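You operate a simulated robot arm through the tools that you are given. There is no shell and no other tool. Be economical: measure what you need, move in short steps, check, and stop when the job is done.

Carry out the task below with a simulated robot arm. There is one attempt and no reset: what you move stays moved.

JOB
Take the red coil and put it on the nest on the winder plate. Put the wash basket on the white bench. Take the brass carrier and leave it in the inside of the open carton. Take the tube for dies and leave it on the top of the folding table. Pull the blue drawer open. The order is free. Set down upright: tube for dies.

The check looks at the end state, three seconds after you hand in, the way a careful person would. Anything else that was tipped, shoved, dropped, spilled or broken makes it a failure.

ROBOT AND FRAMES
A 7-joint arm with a two-finger gripper on a trunk, on a base that drives. Base frame: it is fixed to the floor where the robot stands at the start and does not move with it; the origin is under the middle of the robot, x ahead of it, y to its left, z up; the surface under the hand at the start is at about z = 820. Units: mm, degrees, N and s.
With the tool pointing down near the work surface it reaches from about 260 to 720 mm from the robot's upright axis, wherever it stands. Its first joint turns from -166.0 to 166.0 degrees. Places, roughly: blue drawer [-1500, 4300, 800]; brass carrier (5x5x4 cm) [600, 700, 800]; inside of the open carton (14x14 cm) [580, -600, 840]; nest on the winder plate [600, 1100, 900]; red coil [750, -250, 750]; top of the folding table [600, 10000, 900]; tube for dies (19x9x14 cm) [600, 7600, 900]; wash basket (11x12x9 cm) [800, 500, 800]; white bench [700, 2600, 800]. Payload 2.94 kg.
The TCP is the grasp point between the finger pads, 30 mm short of the fingertips. In the tool frame z runs along the fingers and y along their closing line. The gripper opens to 138 mm. The gripper's body begins 109 mm behind the TCP.
Orientation is told as [roll, pitch, yaw] about the base's x, y, z axes, in that order, counted from this pose: with the fingers straight down and closing along the base's y, the tool's x points along the base's -x, its y along +y and its z along -z.

CONTROLS
- The arm moves only by the tool jog_arm. Its argument "steps" is a list of rows, each a list of 3 entries, a list of its own where there are three numbers: the shift along the tool's x, y, z in units of 25 mm (1.0 is 25 mm), then the turn, a rotation vector about the tool's x, y, z in units of 5 degrees (1.0 is 5 degrees), then the gripper command, from -1 (fully open) to 1 (shut), values between in proportion. In form: [[[x, y, z], [wx, wy, wz], hand], ...]. A call has 1 to 8 rows; each row shifts and turns the commanded pose from where the row before left it, along the tool's axes as they then stand. A call with a number of a shift or a turn outside -1 to 1 is refused whole. Rows are played at 5 a second. More than 50 mm and 8.6 degrees between two rows, or a gripper value outside its range, and nothing of the call is played. A pose out of reach is approached as far as the arm can. The call stops where the force on the tool passes 40 N (or 10 N more than at its start, if that is more) or the arm is blocked; 0.2 s more then pass. The fingers move at their own pace and stop on an object; they squeeze with about 30 N. The grip force told is the motor's: it shows also when the fingers shut on nothing. Time passes only in rows, and 0.2 s behind the last, so rows that do not move let the fingers close. It gives the time, the measured TCP pose, the force on the tool (base axes), the opening and the grip force at its end, in the units of the frame above (readings bear some noise), with the torque about the TCP (base axes, N m) and any sound that the robot's microphone picked up.
- Cameras (640 x 400 px; columns grow to the right, rows downward): "scene" is now at [6.7, 149.9, 1385.6]; the picture's right is [0.16, -0.99, 0.00], its down [-0.54, -0.09, -0.84] and it looks along [0.83, 0.14, -0.55] (base axes); focal length 214 px, centre (320, 200). "wrist" rides on the gripper at [71, 19, -146] in the tool frame; the picture's right is [-0.26, 0.96, 0.00], its down [-0.85, -0.23, -0.48] and it looks along [-0.46, -0.13, 0.88] (tool axes); focal length 280 px, centre (320, 200). There is no depth. A picture from a camera that has moved, and an enlarged one, comes with that camera's place and axes in the base frame and with its lens.
- camera(camera): a new picture of that camera. It takes no simulated time.
- move_column(by): slides the trunk up (or, below 0, down) by that many mm; the arm and the scene camera ride with it, the base frame stays. It gives what a move gives, with no picture.
- drive_base(legs): drives the robot by 1 to 6 legs, each [ahead, left, turn to the left] in mm, mm and degrees, along the robot's own axes; the way and the turn of a leg run together, so that a leg with both is an arc; at most 1500 mm and 180 degrees a leg. The arm and the cameras ride along, it lands a little off, and it stops where it bumps. It gives what a move gives.
- pan_tilt(pan, tilt): turns the head with the scene camera to pan (to the left, within 86 degrees either way) and tilt (down, from -29 to 69), counted from straight ahead of the robot. It gives what a move gives.
- zoom(camera, box): a new picture of the part [left, top, right, bottom] of that camera's present view, enlarged. It takes no simulated time.
- close_job(): hands the job in; it is judged then, once.

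Go step by step. Nothing tells you exact positions but the pictures and the camera data: compare them with the known pose of the tool, close in by small moves and look again before you grip or let go. The budget is 165 turns and 128 pictures, counting those below and the enlarged ones. Unless the task says otherwise, let go and move clear before handing in, and close with one line.

The tools are called after "Call:" as a command line: name --argument value ..., lists and objects as JSON in quotes. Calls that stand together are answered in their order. jog_arm: Moves the arm, as the interface text tells. Its arguments: {"type":"object","properties":{"steps":{"type":"array","items":{"type":"array"}}},"required":["steps"]} The other tools are called the same way: move_column (by) slides the trunk up or down; drive_base (legs) drives the base; pan_tilt (pan, tilt) turns the head that bears the scene camera; camera (camera) takes a picture; zoom (camera, box) takes an enlarged picture of a part of a camera's view; close_job () hands the job in.

At the start:

```text
time_s: 0.0
eef_pos: [340.3, 259.2, 1148.4]
tool_rot: [0.0, 0.0, 0.0]
contact_force: [-0.2, 0.7, 0.2]
wrist_torque: [0.01, 0.01, -0.04]
width: 137.7
grasp_force: 0.0
trunk travel left (down, up): [-225.0, 229.0]
robot x, y, heading: [-1.2, 1.3, 0.2]
head pan, tilt: [9.4, 33.1]
```

scene: 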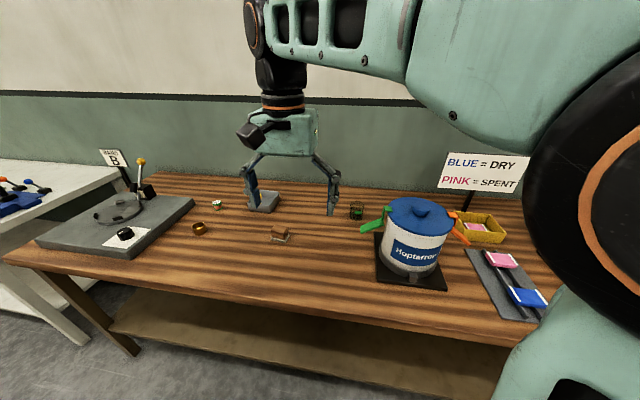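
wrist: 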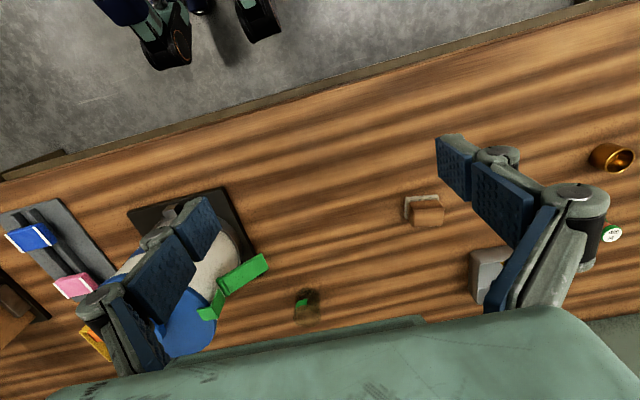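

I see a wooden bench with a winder plate at the left, some small objects, and a pot. I'll look around with the head before moving anything.

Call:
pan_tilt --pan -40 --tilt 40

Call:
camera --camera "scene"

Call:
pan_tilt --pan 60 --tilt 30

Call:
camera --camera "scene"

Call:
pan_tilt --pan 20 --tilt 40

Call:
zoom --camera "scene" --box '[100, 100, 420, 300]'

```text
time_s: 1.2
eef_pos: [340.2, 259.5, 1148.9]
tool_rot: [-0.1, 0.0, 0.0]
contact_force: [-0.9, -0.2, 0.4]
wrist_torque: [-0.03, -0.02, -0.03]
width: 138.2
grasp_force: 0.1
trunk travel left (down, up): [-225.0, 229.0]
robot x, y, heading: [-1.5, 2.8, -0.2]
head pan, tilt: [-40.0, 40.0]
```

```text
125 pictures are left
camera scene: at [-16.0, 80.8, 1375.1], right [-0.64, -0.77, 0.0], down [-0.49, 0.41, -0.77], along [0.59, -0.49, -0.64], focal length 214 px, centre (320, 200)
```

scene: 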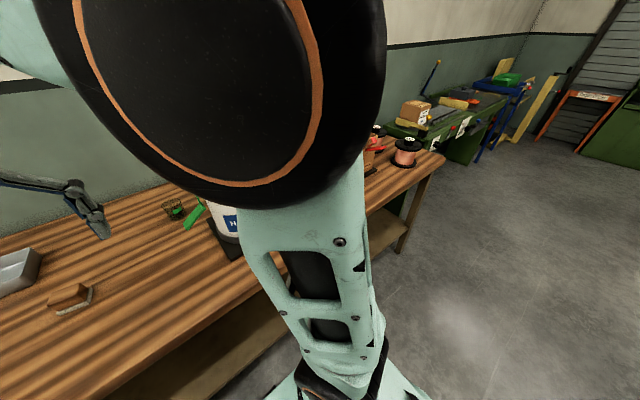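

```text
time_s: 2.9
eef_pos: [340.0, 259.5, 1148.3]
tool_rot: [0.0, 0.0, 0.0]
contact_force: [-0.3, 0.8, 0.3]
wrist_torque: [-0.01, -0.02, -0.04]
width: 138.0
grasp_force: 0.0
trunk travel left (down, up): [-225.0, 229.0]
robot x, y, heading: [-1.4, -1.2, -0.0]
head pan, tilt: [60.0, 30.0]
```

```text
124 pictures are left
camera scene: at [-35.9, 213.7, 1390.4], right [0.87, -0.5, 0.0], down [-0.25, -0.43, -0.87], along [0.43, 0.75, -0.5], focal length 214 px, centre (320, 200)
```

scene: 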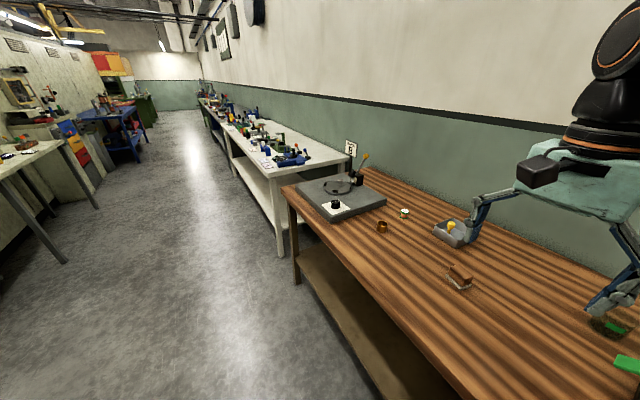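

```text
time_s: 4.0
eef_pos: [340.6, 259.7, 1148.0]
tool_rot: [0.0, 0.0, 0.0]
contact_force: [-0.2, -0.5, 0.1]
wrist_torque: [-0.04, -0.01, -0.03]
width: 138.0
grasp_force: 0.1
trunk travel left (down, up): [-225.0, 229.0]
robot x, y, heading: [-0.7, 0.7, -0.4]
head pan, tilt: [20.0, 40.0]
```

```text
2.00 times, centred on (260, 200) of scene
camera zoom: at [-1.3, 164.5, 1375.1], right [0.34, -0.94, 0.0], down [-0.6, -0.22, -0.77], along [0.72, 0.26, -0.64], focal length 429 px, centre (440, 200)
```

zoom: 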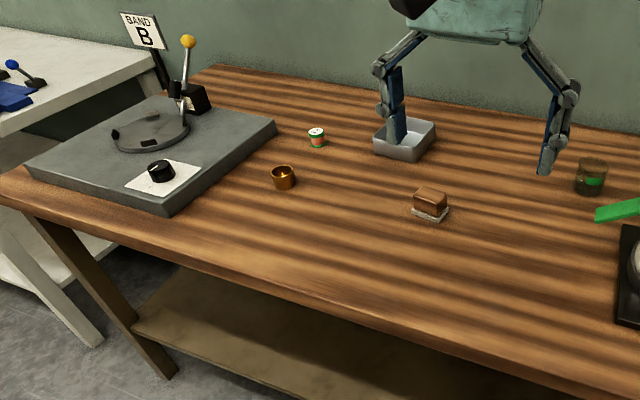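

The brass carrier is around (552,708), and the grey box, which I take for the wash basket, is around (750,520). The arm hides the right side of the bench, so I'll back off a little and turn right to see it.

Call:
drive_base --legs '[[-250, 0, 0], [0, 0, -70]]'

Call:
pan_tilt --pan 40 --tilt 30

Call:
camera --camera "scene"

```text
time_s: 8.9
eef_pos: [107.4, -230.8, 1149.4]
tool_rot: [0.0, 0.0, -69.9]
contact_force: [0.8, -0.3, -0.1]
wrist_torque: [0.0, 0.01, 0.02]
width: 138.0
grasp_force: 0.0
trunk travel left (down, up): [-225.0, 229.0]
robot x, y, heading: [-254.2, -4.4, -69.8]
head pan, tilt: [20.0, 40.0]
```

```text
time_s: 9.7
eef_pos: [108.3, -230.6, 1148.0]
tool_rot: [0.1, -0.1, -69.8]
contact_force: [0.1, 0.3, 0.6]
wrist_torque: [-0.01, 0.03, -0.01]
width: 138.0
grasp_force: 0.1
trunk travel left (down, up): [-225.0, 229.0]
robot x, y, heading: [-251.7, 5.0, -70.0]
head pan, tilt: [40.0, 30.0]
```

```text
122 pictures are left
camera scene: at [-76.3, 76.6, 1390.4], right [-0.5, -0.87, 0.0], down [-0.43, 0.25, -0.87], along [0.75, -0.43, -0.5], focal length 214 px, centre (320, 200)
```

scene: 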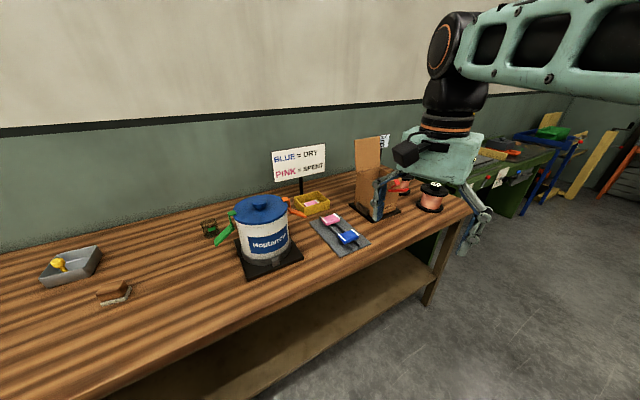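

I see a pot, a yellow tray, pink and blue pieces, a carton and spools. I'll enlarge these.

Call:
zoom --camera "scene" --box '[260, 120, 500, 270]'

Call:
zoom --camera "scene" --box '[20, 180, 340, 320]'

```text
2.67 times, centred on (380, 195) of scene
camera zoom: at [-76.3, 76.6, 1390.4], right [-0.5, -0.87, 0.0], down [-0.43, 0.25, -0.87], along [0.75, -0.43, -0.5], focal length 572 px, centre (160, 213)
```

zoom: 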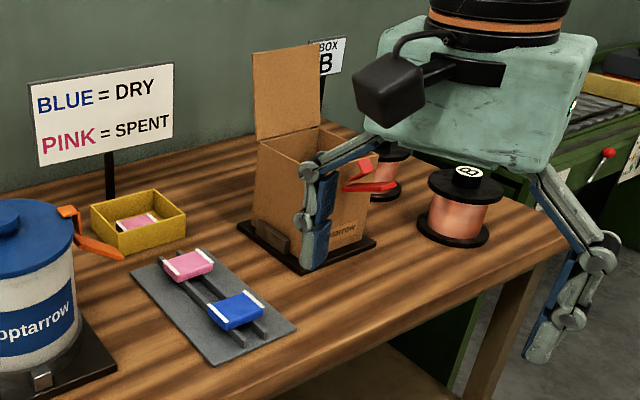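

```text
2.00 times, centred on (180, 250) of scene
camera zoom: at [-76.3, 76.6, 1390.4], right [-0.5, -0.87, 0.0], down [-0.43, 0.25, -0.87], along [0.75, -0.43, -0.5], focal length 429 px, centre (600, 100)
```

zoom: 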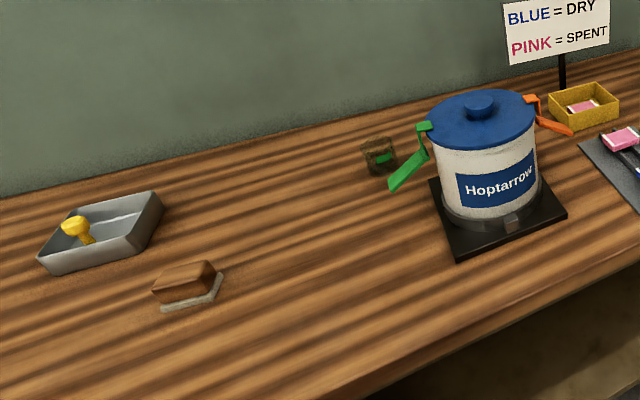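

The carton is near (540,-565) and the pot near (503,-58). I don't see a clear red coil or basket yet, so I'll look from further right.

Call:
drive_base --legs '[[470, -171, 0], [0, 0, 60]]'

Call:
pan_tilt --pan 35 --tilt 35

Call:
camera --camera "scene"

Call:
camera --camera "wrist"

```text
time_s: 15.3
eef_pos: [129.5, -299.4, 1149.1]
tool_rot: [-0.1, 0.0, -9.2]
contact_force: [-0.2, 0.3, 0.2]
wrist_torque: [0.0, -0.01, -0.03]
width: 138.1
grasp_force: 0.1
trunk travel left (down, up): [-225.0, 229.0]
robot x, y, heading: [-250.0, -497.9, -9.4]
head pan, tilt: [40.0, 30.0]
```

```text
time_s: 16.0
eef_pos: [130.2, -299.0, 1148.5]
tool_rot: [-0.1, 0.0, -9.1]
contact_force: [-0.7, -0.8, 0.4]
wrist_torque: [-0.03, -0.03, 0.03]
width: 138.1
grasp_force: 0.1
trunk travel left (down, up): [-225.0, 229.0]
robot x, y, heading: [-250.9, -499.1, -9.4]
head pan, tilt: [35.0, 35.0]
```

```text
119 pictures are left
camera scene: at [-228.1, -315.8, 1382.7], right [0.44, -0.9, 0.0], down [-0.52, -0.25, -0.82], along [0.74, 0.36, -0.57], focal length 214 px, centre (320, 200)
```

scene: 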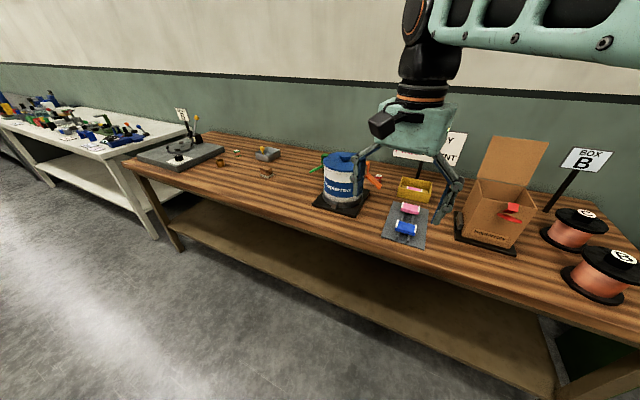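

```text
118 pictures are left
camera wrist: at [62.0, -267.3, 1294.3], right [0.41, 0.91, 0.0], down [0.8, -0.36, 0.48], along [0.43, -0.2, -0.88], focal length 280 px, centre (320, 200)
```

wrist: 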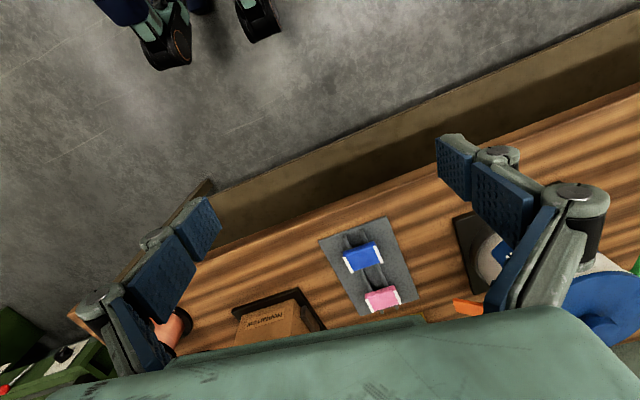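

I'll enlarge parts of this view.

Call:
zoom --camera "scene" --box '[300, 130, 480, 250]'

Call:
zoom --camera "scene" --box '[440, 130, 640, 310]'

Call:
zoom --camera "scene" --box '[120, 90, 340, 220]'

```text
3.33 times, centred on (390, 190) of scene
camera zoom: at [-228.1, -315.8, 1382.7], right [0.44, -0.9, 0.0], down [-0.52, -0.25, -0.82], along [0.74, 0.36, -0.57], focal length 715 px, centre (87, 233)
```

zoom: 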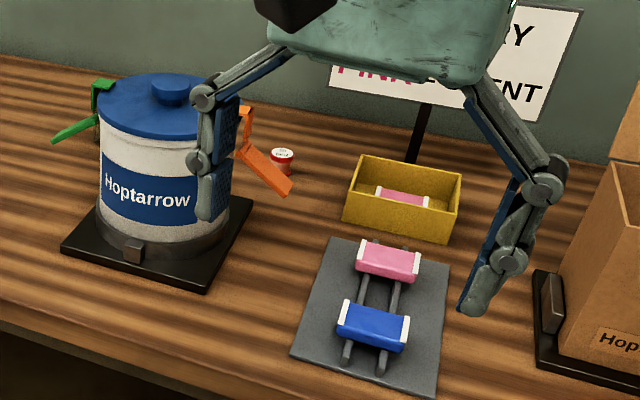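

```text
2.22 times, centred on (540, 220) of scene
camera zoom: at [-228.1, -315.8, 1382.7], right [0.44, -0.9, 0.0], down [-0.52, -0.25, -0.82], along [0.74, 0.36, -0.57], focal length 477 px, centre (-169, 156)
```

zoom: 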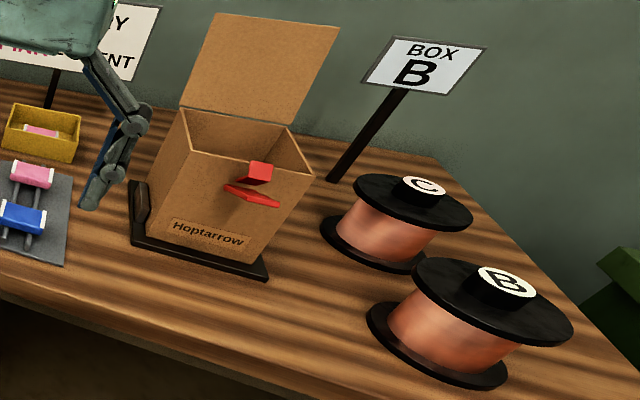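

```text
2.91 times, centred on (230, 155) of scene
camera zoom: at [-228.1, -315.8, 1382.7], right [0.44, -0.9, 0.0], down [-0.52, -0.25, -0.82], along [0.74, 0.36, -0.57], focal length 624 px, centre (582, 331)
```

zoom: 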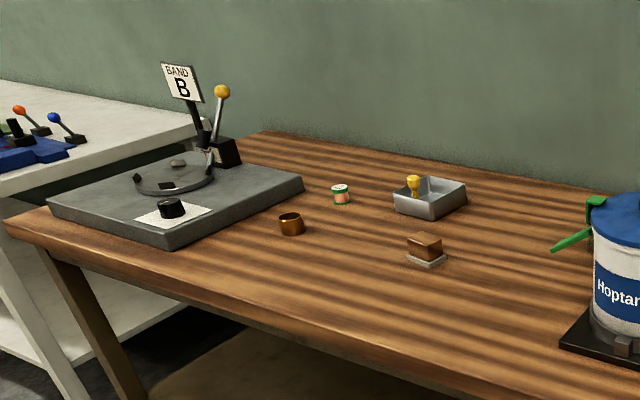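

The small red-rimmed coil stands behind the pot near (770,-165). The grey box with the yellow grip looks like the wash basket, at about 11×12 cm. I'll raise the trunk for clearance and drive in front of the coil.

Call:
move_column --by 100

Call:
drive_base --legs '[[0, 0, 9.4], [0, 240, 0], [265, 0, 0]]'

Call:
pan_tilt --pan 10 --tilt 45

Call:
camera --camera "scene"

Call:
camera --camera "wrist"

```text
time_s: 17.3
eef_pos: [128.9, -299.0, 1247.0]
tool_rot: [0.0, 0.0, -9.1]
contact_force: [-0.2, 0.3, -0.5]
wrist_torque: [0.0, 0.03, 0.01]
width: 137.9
grasp_force: 0.1
trunk travel left (down, up): [-325.0, 129.0]
robot x, y, heading: [-248.4, -503.5, -9.2]
head pan, tilt: [35.0, 35.0]
```

```text
time_s: 22.2
eef_pos: [350.4, 4.4, 1247.8]
tool_rot: [0.0, 0.1, 0.4]
contact_force: [1.0, -0.4, 0.2]
wrist_torque: [0.0, 0.05, 0.0]
width: 138.1
grasp_force: 0.0
trunk travel left (down, up): [-325.0, 129.0]
robot x, y, heading: [12.5, -256.8, 0.4]
head pan, tilt: [35.0, 35.0]
```

```text
time_s: 23.1
eef_pos: [352.2, 4.0, 1247.6]
tool_rot: [0.0, 0.0, 0.2]
contact_force: [-0.6, 0.2, -1.1]
wrist_torque: [-0.03, 0.01, 0.01]
width: 138.1
grasp_force: 0.0
trunk travel left (down, up): [-325.0, 129.0]
robot x, y, heading: [11.3, -259.1, 0.2]
head pan, tilt: [10.0, 45.0]
```

```text
114 pictures are left
camera scene: at [10.2, -98.1, 1471.3], right [0.28, -0.96, 0.0], down [-0.65, -0.19, -0.74], along [0.71, 0.21, -0.68], focal length 214 px, centre (320, 200)
```

scene: 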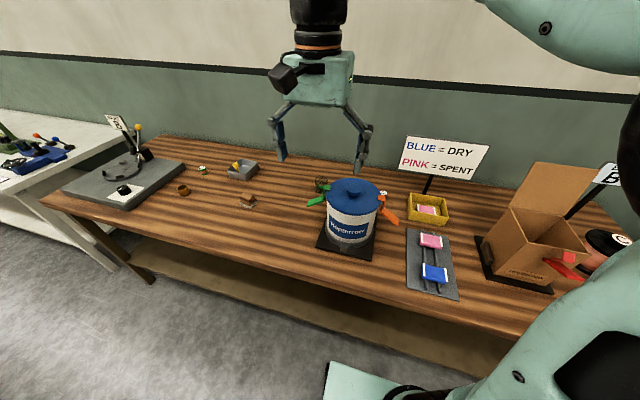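

```text
113 pictures are left
camera wrist: at [281.0, 24.7, 1394.2], right [0.26, 0.97, 0.0], down [0.85, -0.23, 0.48], along [0.46, -0.12, -0.88], focal length 280 px, centre (320, 200)
```

wrist: 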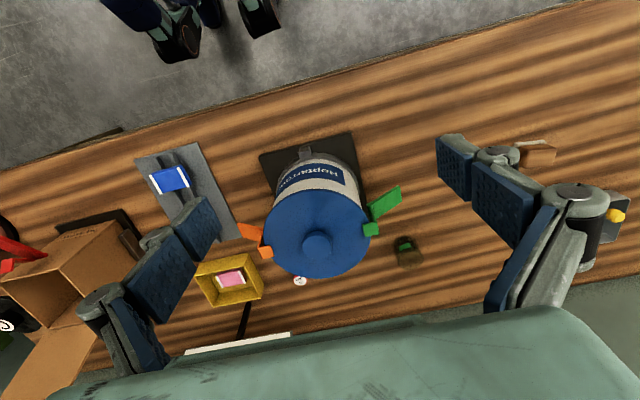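

The coil is near (783,-162), which is just beyond reach from here. I'll look down to see how much room the base has in front of the bench.

Call:
pan_tilt --pan 0 --tilt 69

Call:
camera --camera "scene"

```text
time_s: 23.9
eef_pos: [351.8, 4.4, 1248.4]
tool_rot: [0.1, 0.1, 0.2]
contact_force: [0.0, -0.5, 0.1]
wrist_torque: [0.02, 0.0, 0.01]
width: 137.9
grasp_force: 0.0
trunk travel left (down, up): [-325.0, 129.0]
robot x, y, heading: [10.4, -252.3, 0.1]
head pan, tilt: [0.0, 68.8]
```

```text
112 pictures are left
camera scene: at [10.0, -98.2, 1470.9], right [0.28, -0.96, 0.0], down [-0.65, -0.19, -0.73], along [0.7, 0.21, -0.68], focal length 214 px, centre (320, 200)
```

scene: 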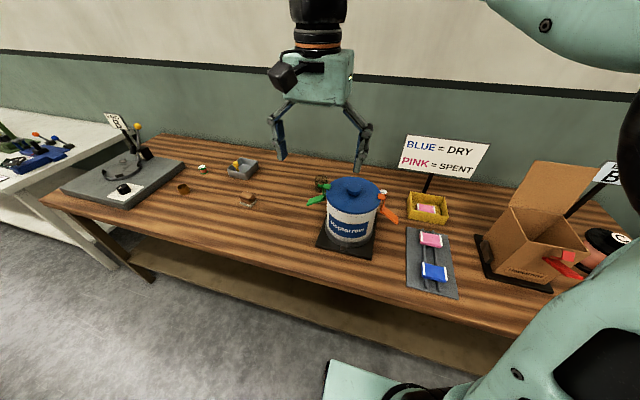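

The picture was taken before the head had turned, so I'll take it again.

Call:
camera --camera "scene"

```text
111 pictures are left
camera scene: at [10.0, -98.2, 1470.9], right [0.28, -0.96, 0.0], down [-0.65, -0.19, -0.73], along [0.7, 0.21, -0.68], focal length 214 px, centre (320, 200)
```

scene: 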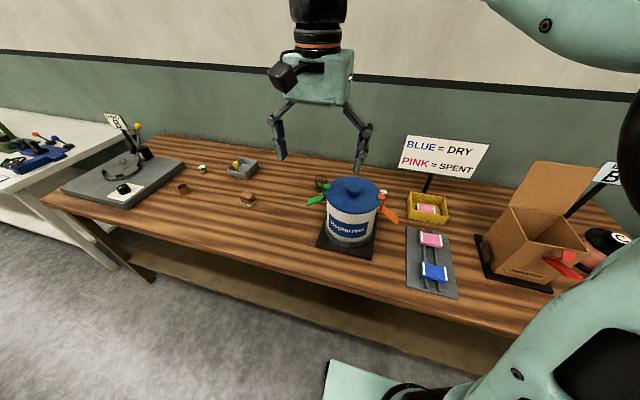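

The head readout and the picture disagree. I'll command the head once more and check.

Call:
pan_tilt --pan 30 --tilt 50

Call:
zoom --camera "scene" --box '[320, 120, 520, 320]'

```text
time_s: 24.9
eef_pos: [351.3, 4.8, 1248.3]
tool_rot: [0.0, -0.1, 0.3]
contact_force: [0.9, 0.0, 0.7]
wrist_torque: [-0.01, -0.02, 0.0]
width: 138.0
grasp_force: 0.1
trunk travel left (down, up): [-325.0, 129.0]
robot x, y, heading: [14.2, -253.3, 0.2]
head pan, tilt: [30.0, 50.0]
```

```text
2.00 times, centred on (420, 220) of scene
camera zoom: at [-3.3, -82.9, 1460.9], right [0.5, -0.86, 0.0], down [-0.66, -0.39, -0.64], along [0.56, 0.32, -0.77], focal length 429 px, centre (120, 160)
```

zoom: 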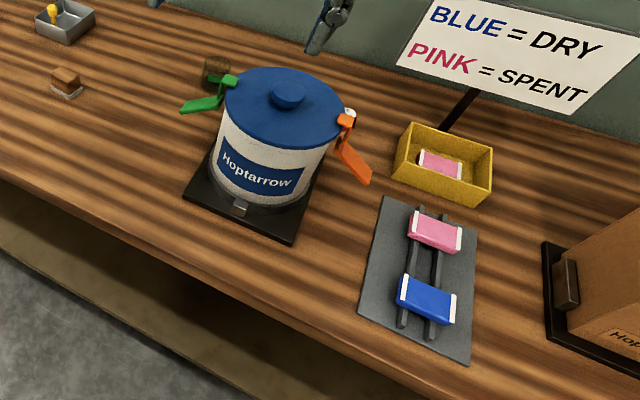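

The head works now. I'll drive left 85 mm and then ahead 50 mm.

Call:
drive_base --legs '[[0, 85, 0], [50, 0, 0]]'

```text
time_s: 26.8
eef_pos: [401.1, 90.0, 1249.6]
tool_rot: [0.0, 0.0, 0.4]
contact_force: [-0.3, 0.5, -0.5]
wrist_torque: [-0.01, 0.05, 0.04]
width: 137.6
grasp_force: 0.1
trunk travel left (down, up): [-325.0, 129.0]
robot x, y, heading: [58.9, -167.7, 0.1]
head pan, tilt: [30.0, 50.0]
```

No bump. I'll now carry the hand over towards the coil at height.

Call:
jog_arm --steps '[[[-1, -1, 0], [0, 0, 0], -1], [[-1, -1, 0], [0, 0, 0], -1], [[-1, -1, 0], [0, 0, 0], -1], [[-1, -1, 0], [0, 0, 0], -1], [[-1, -1, 0], [0, 0, 0], -1], [[-1, -1, 0], [0, 0, 0], -1], [[-1, -1, 0], [0, 0, 0], -1], [[-1, -1, 0], [0, 0, 0], -1]]'

Call:
jog_arm --steps '[[[-1, -1, 0], [0, 0, 0], -1], [[-1, -1, 0], [0, 0, 0], -1], [[-1, 0, 0], [0, 0, 0], -1], [[-1, 0, 0], [0, 0, 0], -1]]'

Call:
camera --camera "wrist"

```text
time_s: 28.6
eef_pos: [601.9, -110.0, 1247.0]
tool_rot: [0.0, 0.0, 0.2]
contact_force: [-0.4, -0.6, -0.6]
wrist_torque: [-0.01, 0.0, -0.03]
width: 137.9
grasp_force: 0.0
trunk travel left (down, up): [-325.0, 129.0]
robot x, y, heading: [64.7, -170.7, 0.3]
head pan, tilt: [30.0, 50.0]
```

```text
time_s: 29.6
eef_pos: [672.5, -159.4, 1243.9]
tool_rot: [0.0, -0.2, 0.4]
contact_force: [-0.3, -0.4, 0.3]
wrist_torque: [0.02, 0.06, -0.04]
width: 138.2
grasp_force: 0.0
out of reach, approached as far as the arm can: row 3, 4
trunk travel left (down, up): [-325.0, 129.0]
robot x, y, heading: [58.8, -171.2, 0.2]
head pan, tilt: [30.0, 50.0]
```

```text
109 pictures are left
camera wrist: at [600.6, -138.8, 1390.0], right [0.26, 0.97, 0.0], down [0.85, -0.23, 0.48], along [0.46, -0.12, -0.88], focal length 280 px, centre (320, 200)
```

wrist: 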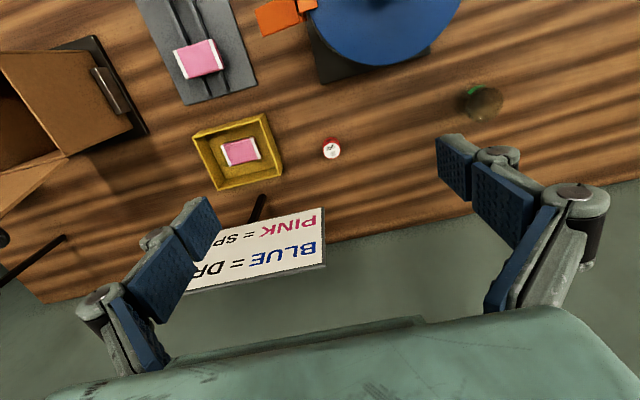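

The coil is at about (777,-159). I'll lower the hand while staying clear of the pot, and check with the scene camera how the forearm passes over it.

Call:
jog_arm --steps '[[[0, 0, 1], [0, 0, 0], -1], [[0, 0, 1], [0, 0, 0], -1], [[-0.5, 0, 1], [0, 0, 0], -1], [[-0.5, 0, 1], [0, 0, 0], -1]]'

Call:
pan_tilt --pan -20 --tilt 35

Call:
camera --camera "scene"

```text
time_s: 30.6
eef_pos: [697.1, -159.0, 1143.8]
tool_rot: [0.0, 0.0, 0.3]
contact_force: [0.4, -0.2, 0.7]
wrist_torque: [0.03, -0.02, 0.0]
width: 137.6
grasp_force: 0.0
trunk travel left (down, up): [-325.0, 129.0]
robot x, y, heading: [59.6, -172.8, 0.4]
head pan, tilt: [30.0, 50.0]
```

```text
time_s: 31.8
eef_pos: [696.1, -158.1, 1144.1]
tool_rot: [0.0, 0.1, 0.3]
contact_force: [0.3, -0.4, -0.4]
wrist_torque: [-0.02, 0.01, -0.01]
width: 138.1
grasp_force: 0.0
trunk travel left (down, up): [-325.0, 129.0]
robot x, y, heading: [60.2, -171.3, 0.2]
head pan, tilt: [-20.0, 35.0]
```

```text
108 pictures are left
camera scene: at [62.2, -66.2, 1482.6], right [-0.34, -0.94, 0.0], down [-0.54, 0.19, -0.82], along [0.77, -0.28, -0.57], focal length 214 px, centre (320, 200)
```

scene: 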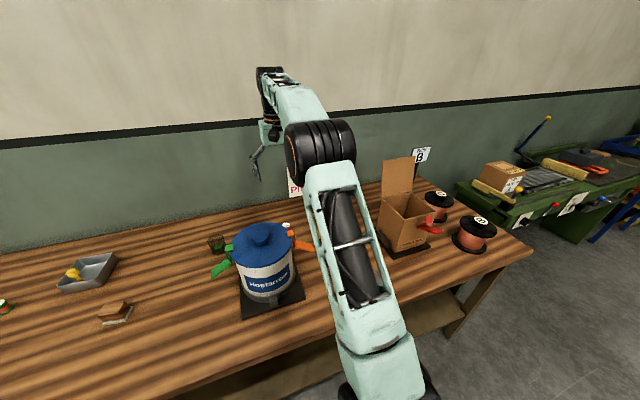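

The elbow stays high and to the right, and the sign's nearest edge is at x≈857. I'll shift the base right and a little ahead so that the arm is less stretched.

Call:
drive_base --legs '[[0, -60, 0], [35, 0, 0]]'

```text
time_s: 33.6
eef_pos: [712.1, -218.6, 1143.4]
tool_rot: [-0.1, 0.2, 0.4]
contact_force: [0.4, -0.1, -0.2]
wrist_torque: [-0.01, 0.03, 0.0]
width: 138.0
grasp_force: 0.1
trunk travel left (down, up): [-325.0, 129.0]
robot x, y, heading: [80.2, -231.8, 0.2]
head pan, tilt: [-20.0, 35.0]
stopped in leg 2: the robot was blocked; the commanded pose is now the measured one
```

The base touched the bench at x≈80, so I'll back off a few mm. Then I'll move down over the coil with a narrower opening.

Call:
drive_base --legs '[[-8, 0, 0]]'

Call:
jog_arm --steps '[[[-0.4, 0.3, 1], [0, 0, 0], -0.2], [[-0.4, 0.3, 1], [0, 0, 0], -0.2], [[-0.4, 0.3, 1], [0, 0, 0], -0.2], [[-0.4, 0.3, 1], [0, 0, 0], -0.2], [[-0.4, 0.3, 1], [0, 0, 0], -0.2], [[-0.4, 0.3, 1], [0, 0, 0], -0.2], [[-0.25, 0.3, 1], [0, 0, 0], -0.2], [[-0.2, 0.3, 0.5], [0, 0, 0], -0.2]]'

Call:
camera --camera "wrist"

Call:
camera --camera "scene"

```text
time_s: 34.3
eef_pos: [704.1, -220.0, 1142.8]
tool_rot: [0.0, 0.2, 0.2]
contact_force: [-0.1, 0.6, 0.6]
wrist_torque: [0.01, 0.01, -0.01]
width: 138.1
grasp_force: 0.1
trunk travel left (down, up): [-325.0, 129.0]
robot x, y, heading: [70.9, -232.2, 0.3]
head pan, tilt: [-20.0, 35.0]
```

```text
time_s: 36.1
eef_pos: [775.1, -158.6, 954.2]
tool_rot: [0.0, 0.0, 0.3]
contact_force: [-0.4, -0.4, 0.3]
wrist_torque: [-0.02, 0.02, -0.02]
width: 82.8
grasp_force: 0.1
trunk travel left (down, up): [-325.0, 129.0]
robot x, y, heading: [69.2, -232.1, 0.1]
head pan, tilt: [-20.0, 35.0]
```

```text
107 pictures are left
camera wrist: at [704.1, -138.3, 1101.3], right [0.26, 0.97, 0.0], down [0.85, -0.23, 0.47], along [0.46, -0.12, -0.88], focal length 280 px, centre (320, 200)
```

wrist: 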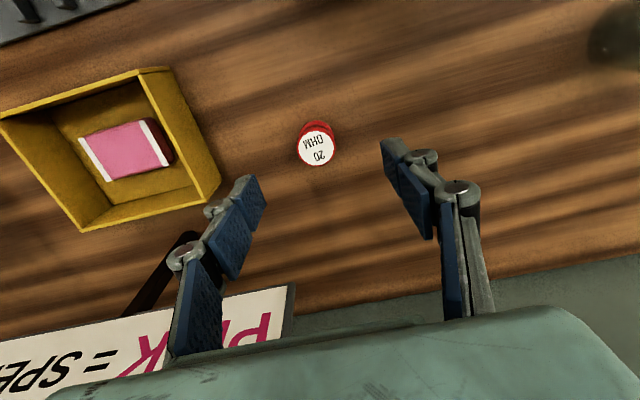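

```text
106 pictures are left
camera scene: at [70.2, -126.0, 1482.7], right [-0.34, -0.94, 0.0], down [-0.54, 0.19, -0.82], along [0.77, -0.28, -0.57], focal length 214 px, centre (320, 200)
```

scene: 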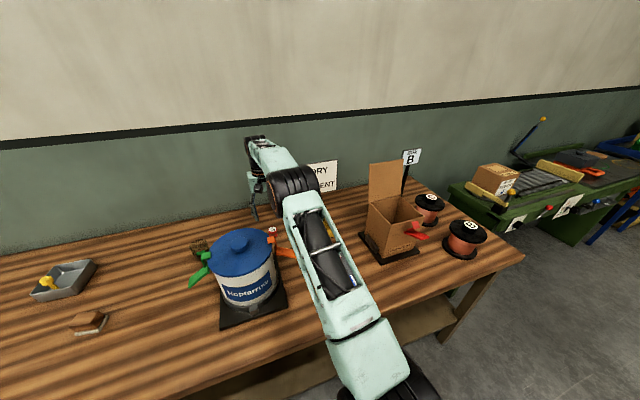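

The coil ("20 OHM") is at (778,-161). I'll come straight down, then close.

Call:
jog_arm --steps '[[[-0.12, -0.1, 1], [0, 0, 0], -0.2], [[0, 0, 1], [0, 0, 0], -0.2], [[0, 0, 1], [0, 0, 0], -0.2], [[0, 0, 0.6], [0, 0, 0], -0.2], [[0, 0, 0], [0, 0, 0], -0.2]]'

Call:
camera --camera "wrist"

```text
time_s: 37.3
eef_pos: [778.4, -161.7, 864.0]
tool_rot: [0.0, 0.2, 0.4]
contact_force: [-0.8, -0.1, 0.4]
wrist_torque: [0.01, 0.0, -0.03]
width: 82.6
grasp_force: 0.0
trunk travel left (down, up): [-325.0, 129.0]
robot x, y, heading: [71.1, -230.6, 0.5]
head pan, tilt: [-20.0, 35.0]
```

```text
105 pictures are left
camera wrist: at [707.1, -141.4, 1010.7], right [0.26, 0.97, 0.0], down [0.85, -0.23, 0.47], along [0.46, -0.12, -0.88], focal length 280 px, centre (320, 200)
```

wrist: 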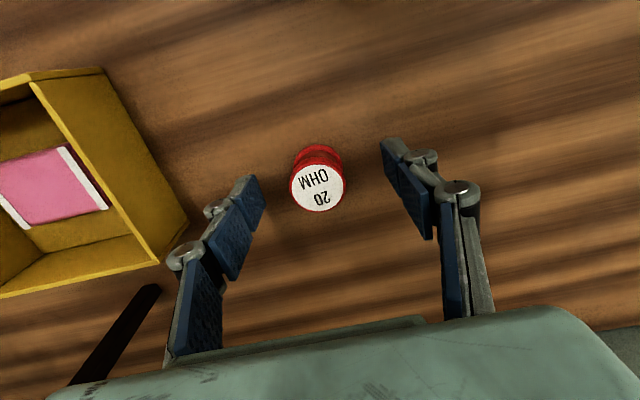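

The coil is centred between the fingers. I'll go down 8 mm more and close.

Call:
jog_arm --steps '[[[0, 0, 0.35], [0, 0, 0], -0.2], [[0, 0, 0], [0, 0, 0], 0.2], [[0, 0, 0], [0, 0, 0], 0.6], [[0, 0, 0], [0, 0, 0], 1], [[0, 0, 0], [0, 0, 0], 1], [[0, 0, 0], [0, 0, 0], 1]]'

Call:
jog_arm --steps '[[[0, 0, -1], [0, 0, 0], 1], [[0, 0, -1], [0, 0, 0], 1]]'

Call:
camera --camera "wrist"

```text
time_s: 38.7
eef_pos: [777.4, -161.8, 855.6]
tool_rot: [-0.1, 0.1, 0.3]
contact_force: [0.0, -0.1, 0.1]
wrist_torque: [0.0, 0.03, -0.01]
width: 34.6
grasp_force: 30.2
trunk travel left (down, up): [-325.0, 129.0]
robot x, y, heading: [67.2, -232.3, 0.3]
head pan, tilt: [-20.0, 35.0]
```

```text
time_s: 39.3
eef_pos: [777.5, -161.9, 905.6]
tool_rot: [0.0, 0.2, 0.3]
contact_force: [-0.2, -0.1, -1.4]
wrist_torque: [0.01, -0.02, -0.01]
width: 34.7
grasp_force: 30.0
trunk travel left (down, up): [-325.0, 129.0]
robot x, y, heading: [69.0, -228.4, 0.4]
head pan, tilt: [-20.0, 35.0]
```

```text
104 pictures are left
camera wrist: at [707.5, -141.2, 1052.7], right [0.26, 0.97, 0.0], down [0.85, -0.23, 0.47], along [0.46, -0.12, -0.88], focal length 280 px, centre (320, 200)
```

wrist: 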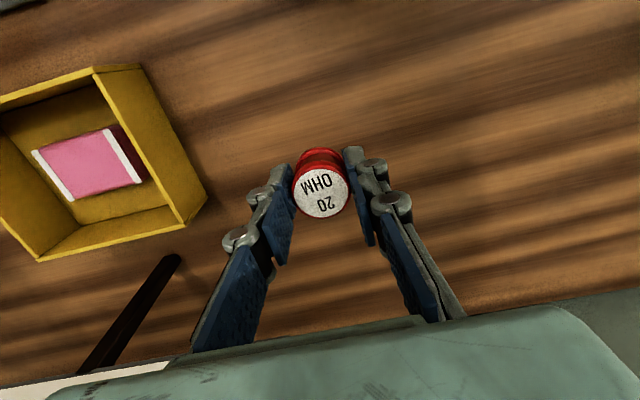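

The coil is held. I'll lift it straight up and draw it back, then drive towards the winder plate.

Call:
jog_arm --steps '[[[0, 0, -1], [0, 0, 0], 1], [[0, 0, -1], [0, 0, 0], 1], [[0, 0, -1], [0, 0, 0], 1], [[0, 0, -1], [0, 0, 0], 1], [[0.3, 0, -1], [0, 0, 0], 1], [[0.3, 0, -1], [0, 0, 0], 1], [[0.5, 0, -1], [0, 0, 0], 1], [[1, 0, -1], [0, 0, 0], 1]]'

Call:
jog_arm --steps '[[[1, 0, -1], [0, 0, 0], 1], [[1, 0, -1], [0, 0, 0], 1], [[1, 0, -1], [0, 0, 0], 1], [[1, 0, -1], [0, 0, 0], 1], [[1, 0, 0], [0, 0, 0], 1], [[1, 0, 0], [0, 0, 0], 1], [[1, 0, 0], [0, 0, 0], 1], [[1, 0, 0], [0, 0, 0], 1]]'

```text
time_s: 41.1
eef_pos: [724.1, -160.8, 1107.2]
tool_rot: [0.0, 0.2, 0.3]
contact_force: [-0.3, -0.9, -1.1]
wrist_torque: [0.01, -0.01, 0.0]
width: 34.9
grasp_force: 29.7
trunk travel left (down, up): [-325.0, 129.0]
robot x, y, heading: [70.6, -227.7, 0.5]
head pan, tilt: [-20.0, 35.0]
```

```text
time_s: 42.9
eef_pos: [525.0, -162.2, 1206.1]
tool_rot: [0.1, 0.0, 0.3]
contact_force: [-0.4, -0.3, 0.0]
wrist_torque: [0.0, -0.05, -0.02]
width: 34.5
grasp_force: 29.7
trunk travel left (down, up): [-325.0, 129.0]
robot x, y, heading: [71.6, -230.6, 0.4]
head pan, tilt: [-20.0, 35.0]
```

Now I'll back off and drive left to stand in front of the winder plate.

Call:
drive_base --legs '[[-150, 0, 0], [0, 1200, 0], [0, 0, 0]]'

Call:
pan_tilt --pan 25 --tilt 50

Call:
camera --camera "scene"

Call:
camera --camera "wrist"

```text
time_s: 54.9
eef_pos: [371.9, 1030.8, 1205.9]
tool_rot: [0.0, 0.2, 0.3]
contact_force: [0.7, 0.2, -0.6]
wrist_torque: [0.02, 0.02, -0.02]
width: 34.3
grasp_force: 30.1
trunk travel left (down, up): [-325.0, 129.0]
robot x, y, heading: [-91.0, 961.4, 0.2]
head pan, tilt: [-20.0, 35.0]
```

```text
time_s: 56.0
eef_pos: [370.9, 1030.3, 1205.8]
tool_rot: [0.0, 0.2, 0.3]
contact_force: [1.3, -0.2, -0.6]
wrist_torque: [0.0, 0.01, 0.01]
width: 34.6
grasp_force: 29.4
trunk travel left (down, up): [-325.0, 129.0]
robot x, y, heading: [-87.6, 961.0, 0.3]
head pan, tilt: [25.0, 50.0]
```

```text
103 pictures are left
camera scene: at [-99.1, 1129.2, 1460.9], right [0.43, -0.9, 0.0], down [-0.69, -0.33, -0.64], along [0.58, 0.27, -0.77], focal length 214 px, centre (320, 200)
```

scene: 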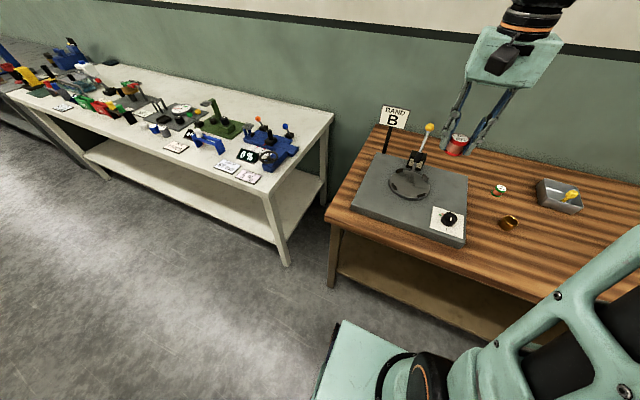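

```text
102 pictures are left
camera wrist: at [299.8, 1051.0, 1352.8], right [0.26, 0.97, 0.0], down [0.85, -0.23, 0.47], along [0.46, -0.12, -0.88], focal length 280 px, centre (320, 200)
```

wrist: 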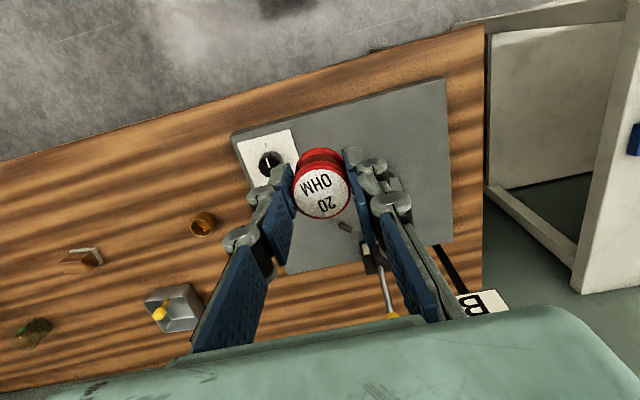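

Call:
zoom --camera "scene" --box '[335, 90, 495, 250]'

Call:
zoom --camera "scene" --box '[470, 150, 630, 250]'

```text
2.50 times, centred on (415, 170) of scene
camera zoom: at [-99.1, 1129.2, 1460.9], right [0.43, -0.9, 0.0], down [-0.69, -0.33, -0.64], along [0.58, 0.27, -0.77], focal length 536 px, centre (82, 275)
```

zoom: 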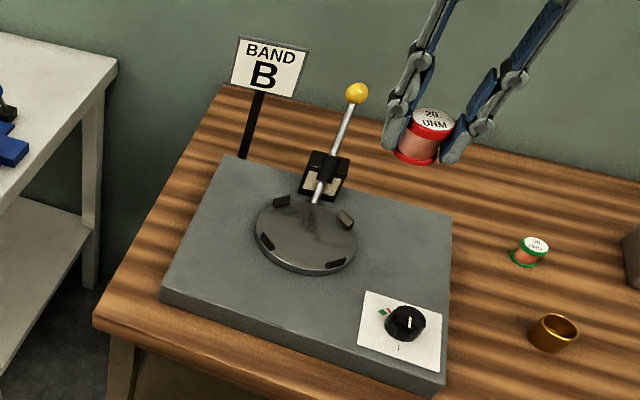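

```text
4.00 times, centred on (550, 200) of scene
camera zoom: at [-99.1, 1129.2, 1460.9], right [0.43, -0.9, 0.0], down [-0.69, -0.33, -0.64], along [0.58, 0.27, -0.77], focal length 858 px, centre (-600, 200)
```

zoom: 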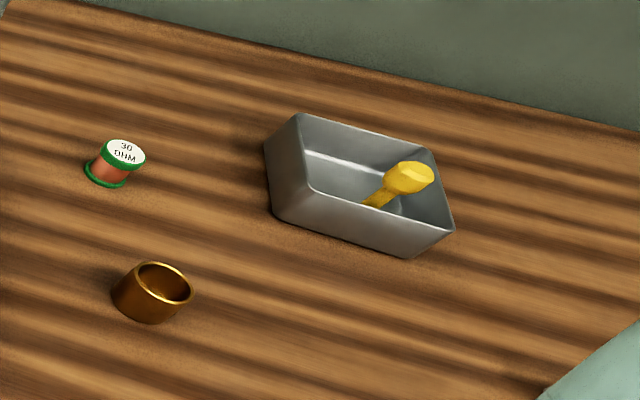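

The grey disc with four clips on the plate, near (553,1062), looks like the nest. I'll enlarge it further.

Call:
zoom --camera "scene" --box '[380, 120, 460, 210]'

Call:
zoom --camera "wrist" --box '[220, 80, 500, 320]'

```text
4.44 times, centred on (420, 165) of scene
camera zoom: at [-99.1, 1129.2, 1460.9], right [0.43, -0.9, 0.0], down [-0.69, -0.33, -0.64], along [0.58, 0.27, -0.77], focal length 953 px, centre (-124, 356)
```

zoom: 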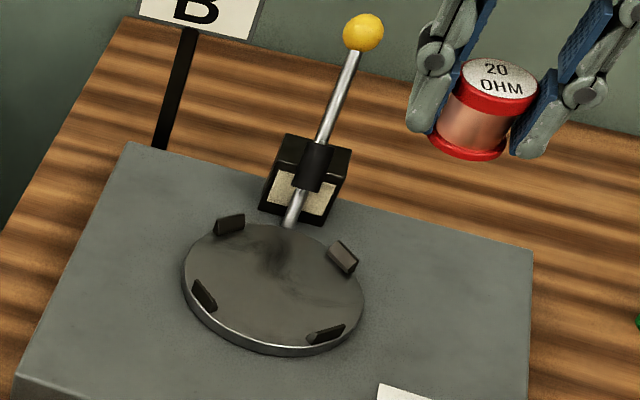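

```text
1.67 times, centred on (360, 200) of wrist
camera zoom: at [299.8, 1051.0, 1352.8], right [0.26, 0.97, 0.0], down [0.85, -0.23, 0.47], along [0.46, -0.12, -0.88], focal length 467 px, centre (253, 200)
```

zoom: 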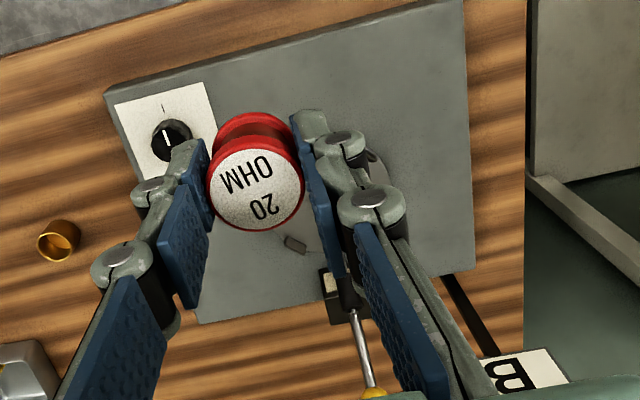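

The nest disc is centred near (558,1064). I'll move the coil above it and use the clips to centre it.

Call:
jog_arm --steps '[[[-0.93, 0.17, 0.8], [0, 0, 0], 1], [[-0.93, 0.17, 0.8], [0, 0, 0], 1], [[-0.93, 0.17, 0.8], [0, 0, 0], 1], [[-0.93, 0.17, 0.8], [0, 0, 0], 1], [[-0.93, 0.17, 0.8], [0, 0, 0], 1], [[-0.93, 0.17, 0.8], [0, 0, 0], 1], [[-0.93, 0.17, 0.8], [0, 0, 0], 1], [[-0.93, 0.17, 0.8], [0, 0, 0], 1]]'

Call:
camera --camera "wrist"

Call:
zoom --camera "scene" --box '[360, 80, 500, 220]'

```text
time_s: 57.8
eef_pos: [554.9, 1065.5, 1043.5]
tool_rot: [0.0, 0.2, 0.3]
contact_force: [0.7, 0.3, -1.2]
wrist_torque: [-0.01, 0.0, 0.01]
width: 34.1
grasp_force: 30.6
trunk travel left (down, up): [-325.0, 129.0]
robot x, y, heading: [-87.2, 961.7, 0.1]
head pan, tilt: [25.0, 50.0]
```

```text
97 pictures are left
camera wrist: at [485.1, 1085.8, 1190.3], right [0.26, 0.97, 0.0], down [0.85, -0.23, 0.47], along [0.46, -0.12, -0.88], focal length 280 px, centre (320, 200)
```

wrist: 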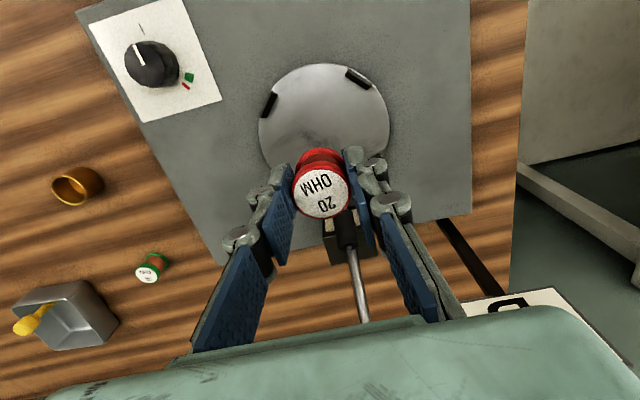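

```text
2.86 times, centred on (430, 150) of scene
camera zoom: at [-98.6, 1129.3, 1460.9], right [0.43, -0.9, 0.0], down [-0.69, -0.33, -0.64], along [0.58, 0.28, -0.77], focal length 613 px, centre (6, 343)
```

zoom: 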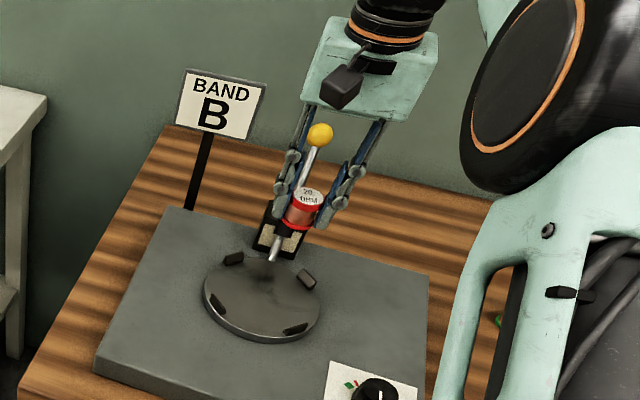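

The nest centre comes out at about (560,1068), with its top near z 875. I'll lower in steps.

Call:
jog_arm --steps '[[[-0.2, 0.1, 1], [0, 0, 0], 1], [[0, 0, 1], [0, 0, 0], 1], [[0, 0, 1], [0, 0, 0], 1], [[0, 0, 1], [0, 0, 0], 1]]'

Call:
camera --camera "wrist"

Call:
zoom --camera "scene" --box '[360, 80, 500, 220]'

```text
time_s: 58.8
eef_pos: [560.4, 1069.3, 944.1]
tool_rot: [0.0, 0.2, 0.4]
contact_force: [0.1, 0.2, -0.8]
wrist_torque: [0.0, 0.01, 0.0]
width: 34.2
grasp_force: 30.4
trunk travel left (down, up): [-325.0, 129.0]
robot x, y, heading: [-89.0, 963.0, 0.7]
head pan, tilt: [25.0, 50.0]
```

```text
95 pictures are left
camera wrist: at [489.2, 1088.9, 1091.3], right [0.26, 0.97, 0.0], down [0.85, -0.23, 0.47], along [0.46, -0.12, -0.88], focal length 280 px, centre (320, 200)
```

wrist: 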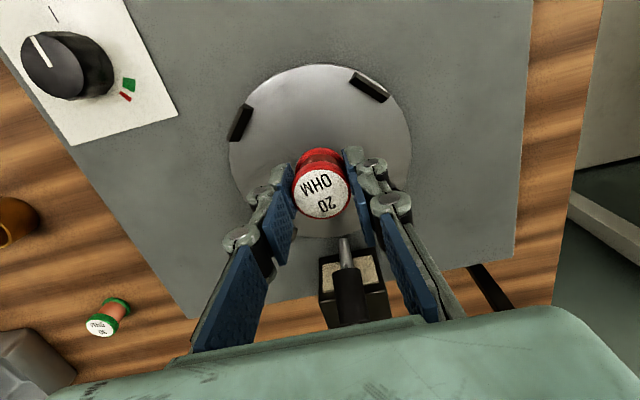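

```text
2.86 times, centred on (430, 150) of scene
camera zoom: at [-98.9, 1129.3, 1460.9], right [0.43, -0.9, 0.0], down [-0.69, -0.33, -0.64], along [0.58, 0.28, -0.77], focal length 613 px, centre (6, 343)
```

zoom: 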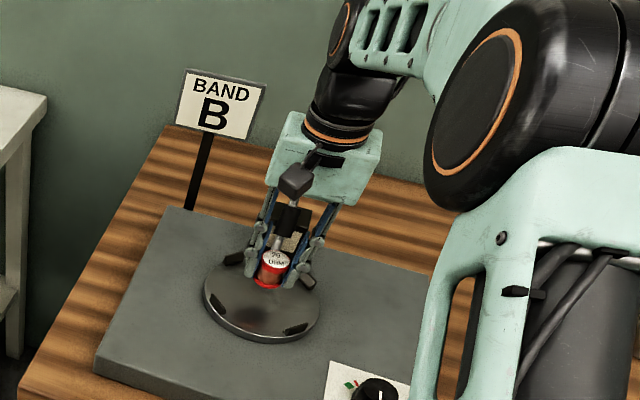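

It's centred. I'll lower in small steps until contact.

Call:
jog_arm --steps '[[[0, 0, 0.5], [0, 0, 0], 1], [[0, 0, 0.4], [0, 0, 0], 1], [[0, 0, 0.2], [0, 0, 0], 1], [[0, 0, 0.1], [0, 0, 0], 1], [[0, 0, 0], [0, 0, 0], 1]]'

Call:
zoom --camera "scene" --box '[390, 120, 450, 180]'

```text
time_s: 60.0
eef_pos: [559.5, 1067.7, 915.4]
tool_rot: [0.0, 0.2, 0.3]
contact_force: [-0.6, 0.4, -1.5]
wrist_torque: [0.01, 0.01, 0.0]
width: 34.5
grasp_force: 30.2
trunk travel left (down, up): [-325.0, 129.0]
robot x, y, heading: [-87.4, 962.9, 0.3]
head pan, tilt: [25.0, 50.0]
```

```text
6.67 times, centred on (420, 150) of scene
camera zoom: at [-99.1, 1129.2, 1460.9], right [0.43, -0.9, 0.0], down [-0.69, -0.33, -0.64], along [0.58, 0.28, -0.77], focal length 1430 px, centre (-347, 533)
```

zoom: 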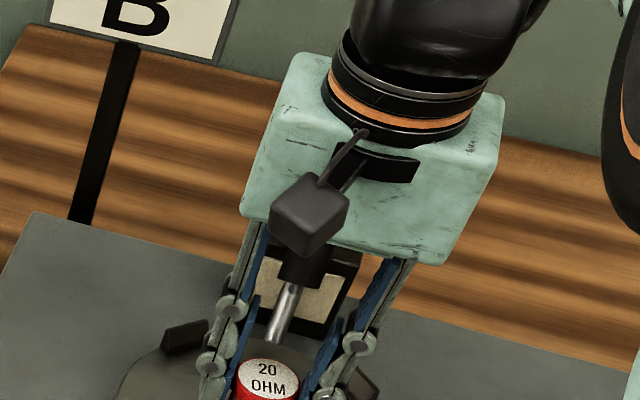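

No contact yet, so I'll continue in small steps.

Call:
jog_arm --steps '[[[0, 0, 0.1], [0, 0, 0], 1], [[0, 0, 0.1], [0, 0, 0], 1], [[0, 0, 0], [0, 0, 0], 1]]'

Call:
jog_arm --steps '[[[0, 0, 0.1], [0, 0, 0], 1], [[0, 0, 0.08], [0, 0, 0], 1], [[0, 0, 0], [0, 0, 0], 1]]'

Call:
zoom --camera "scene" --box '[390, 150, 450, 210]'

```text
time_s: 60.8
eef_pos: [559.7, 1066.8, 911.5]
tool_rot: [-0.1, 0.2, 0.3]
contact_force: [0.5, 0.6, -0.6]
wrist_torque: [0.03, -0.02, 0.0]
width: 34.3
grasp_force: 30.2
trunk travel left (down, up): [-325.0, 129.0]
robot x, y, heading: [-87.4, 962.3, 0.5]
head pan, tilt: [25.0, 50.0]
```

```text
time_s: 61.6
eef_pos: [559.4, 1067.7, 909.2]
tool_rot: [-0.1, -0.1, 0.3]
contact_force: [-0.6, 0.0, 15.0]
wrist_torque: [-0.02, 0.19, -0.02]
width: 34.2
grasp_force: 29.5
trunk travel left (down, up): [-325.0, 129.0]
robot x, y, heading: [-85.0, 959.3, -0.1]
head pan, tilt: [25.0, 50.0]
```

```text
6.67 times, centred on (420, 180) of scene
camera zoom: at [-101.2, 1128.9, 1461.2], right [0.43, -0.9, 0.0], down [-0.69, -0.33, -0.64], along [0.58, 0.28, -0.77], focal length 1430 px, centre (-347, 333)
```

zoom: 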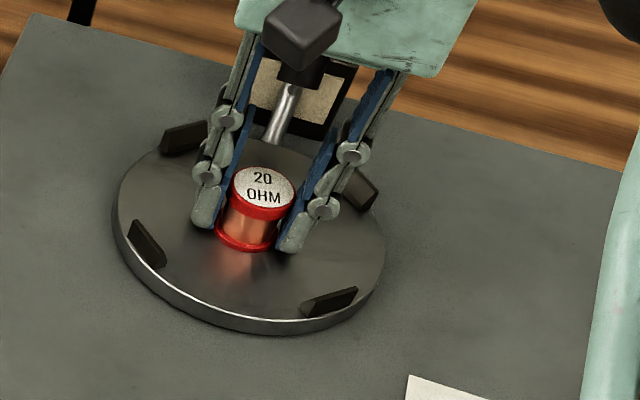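

The coil has touched down on the nest. I'll release it gently and lift off.

Call:
jog_arm --steps '[[[0, 0, -0.04], [0, 0, 0], 0.4], [[0, 0, 0], [0, 0, 0], 0.2], [[0, 0, 0], [0, 0, 0], 0.1], [[0, 0, -0.5], [0, 0, 0], 0.1], [[0, 0, -1], [0, 0, 0], 0.1], [[0, 0, -1], [0, 0, 0], 0.1], [[0, 0, -1], [0, 0, 0], 0.1]]'

Call:
camera --camera "wrist"

```text
time_s: 63.2
eef_pos: [560.1, 1068.3, 995.1]
tool_rot: [-0.1, 0.2, 0.3]
contact_force: [-0.2, -0.9, 0.0]
wrist_torque: [-0.02, 0.01, -0.02]
width: 62.3
grasp_force: 0.0
trunk travel left (down, up): [-325.0, 129.0]
robot x, y, heading: [-85.8, 962.6, 0.2]
head pan, tilt: [25.0, 50.0]
```

```text
91 pictures are left
camera wrist: at [489.8, 1087.3, 1141.5], right [0.26, 0.97, 0.0], down [0.85, -0.23, 0.47], along [0.46, -0.12, -0.88], focal length 280 px, centre (320, 200)
```

wrist: 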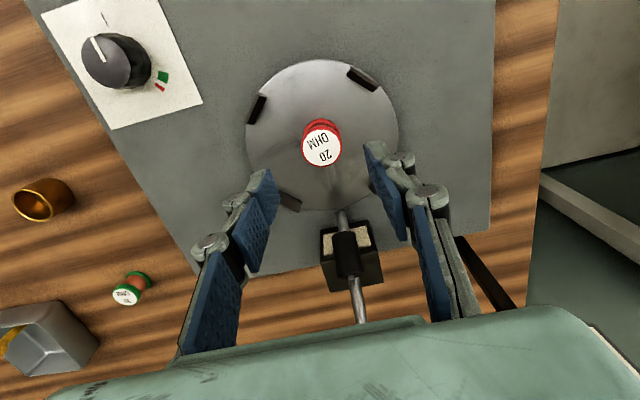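

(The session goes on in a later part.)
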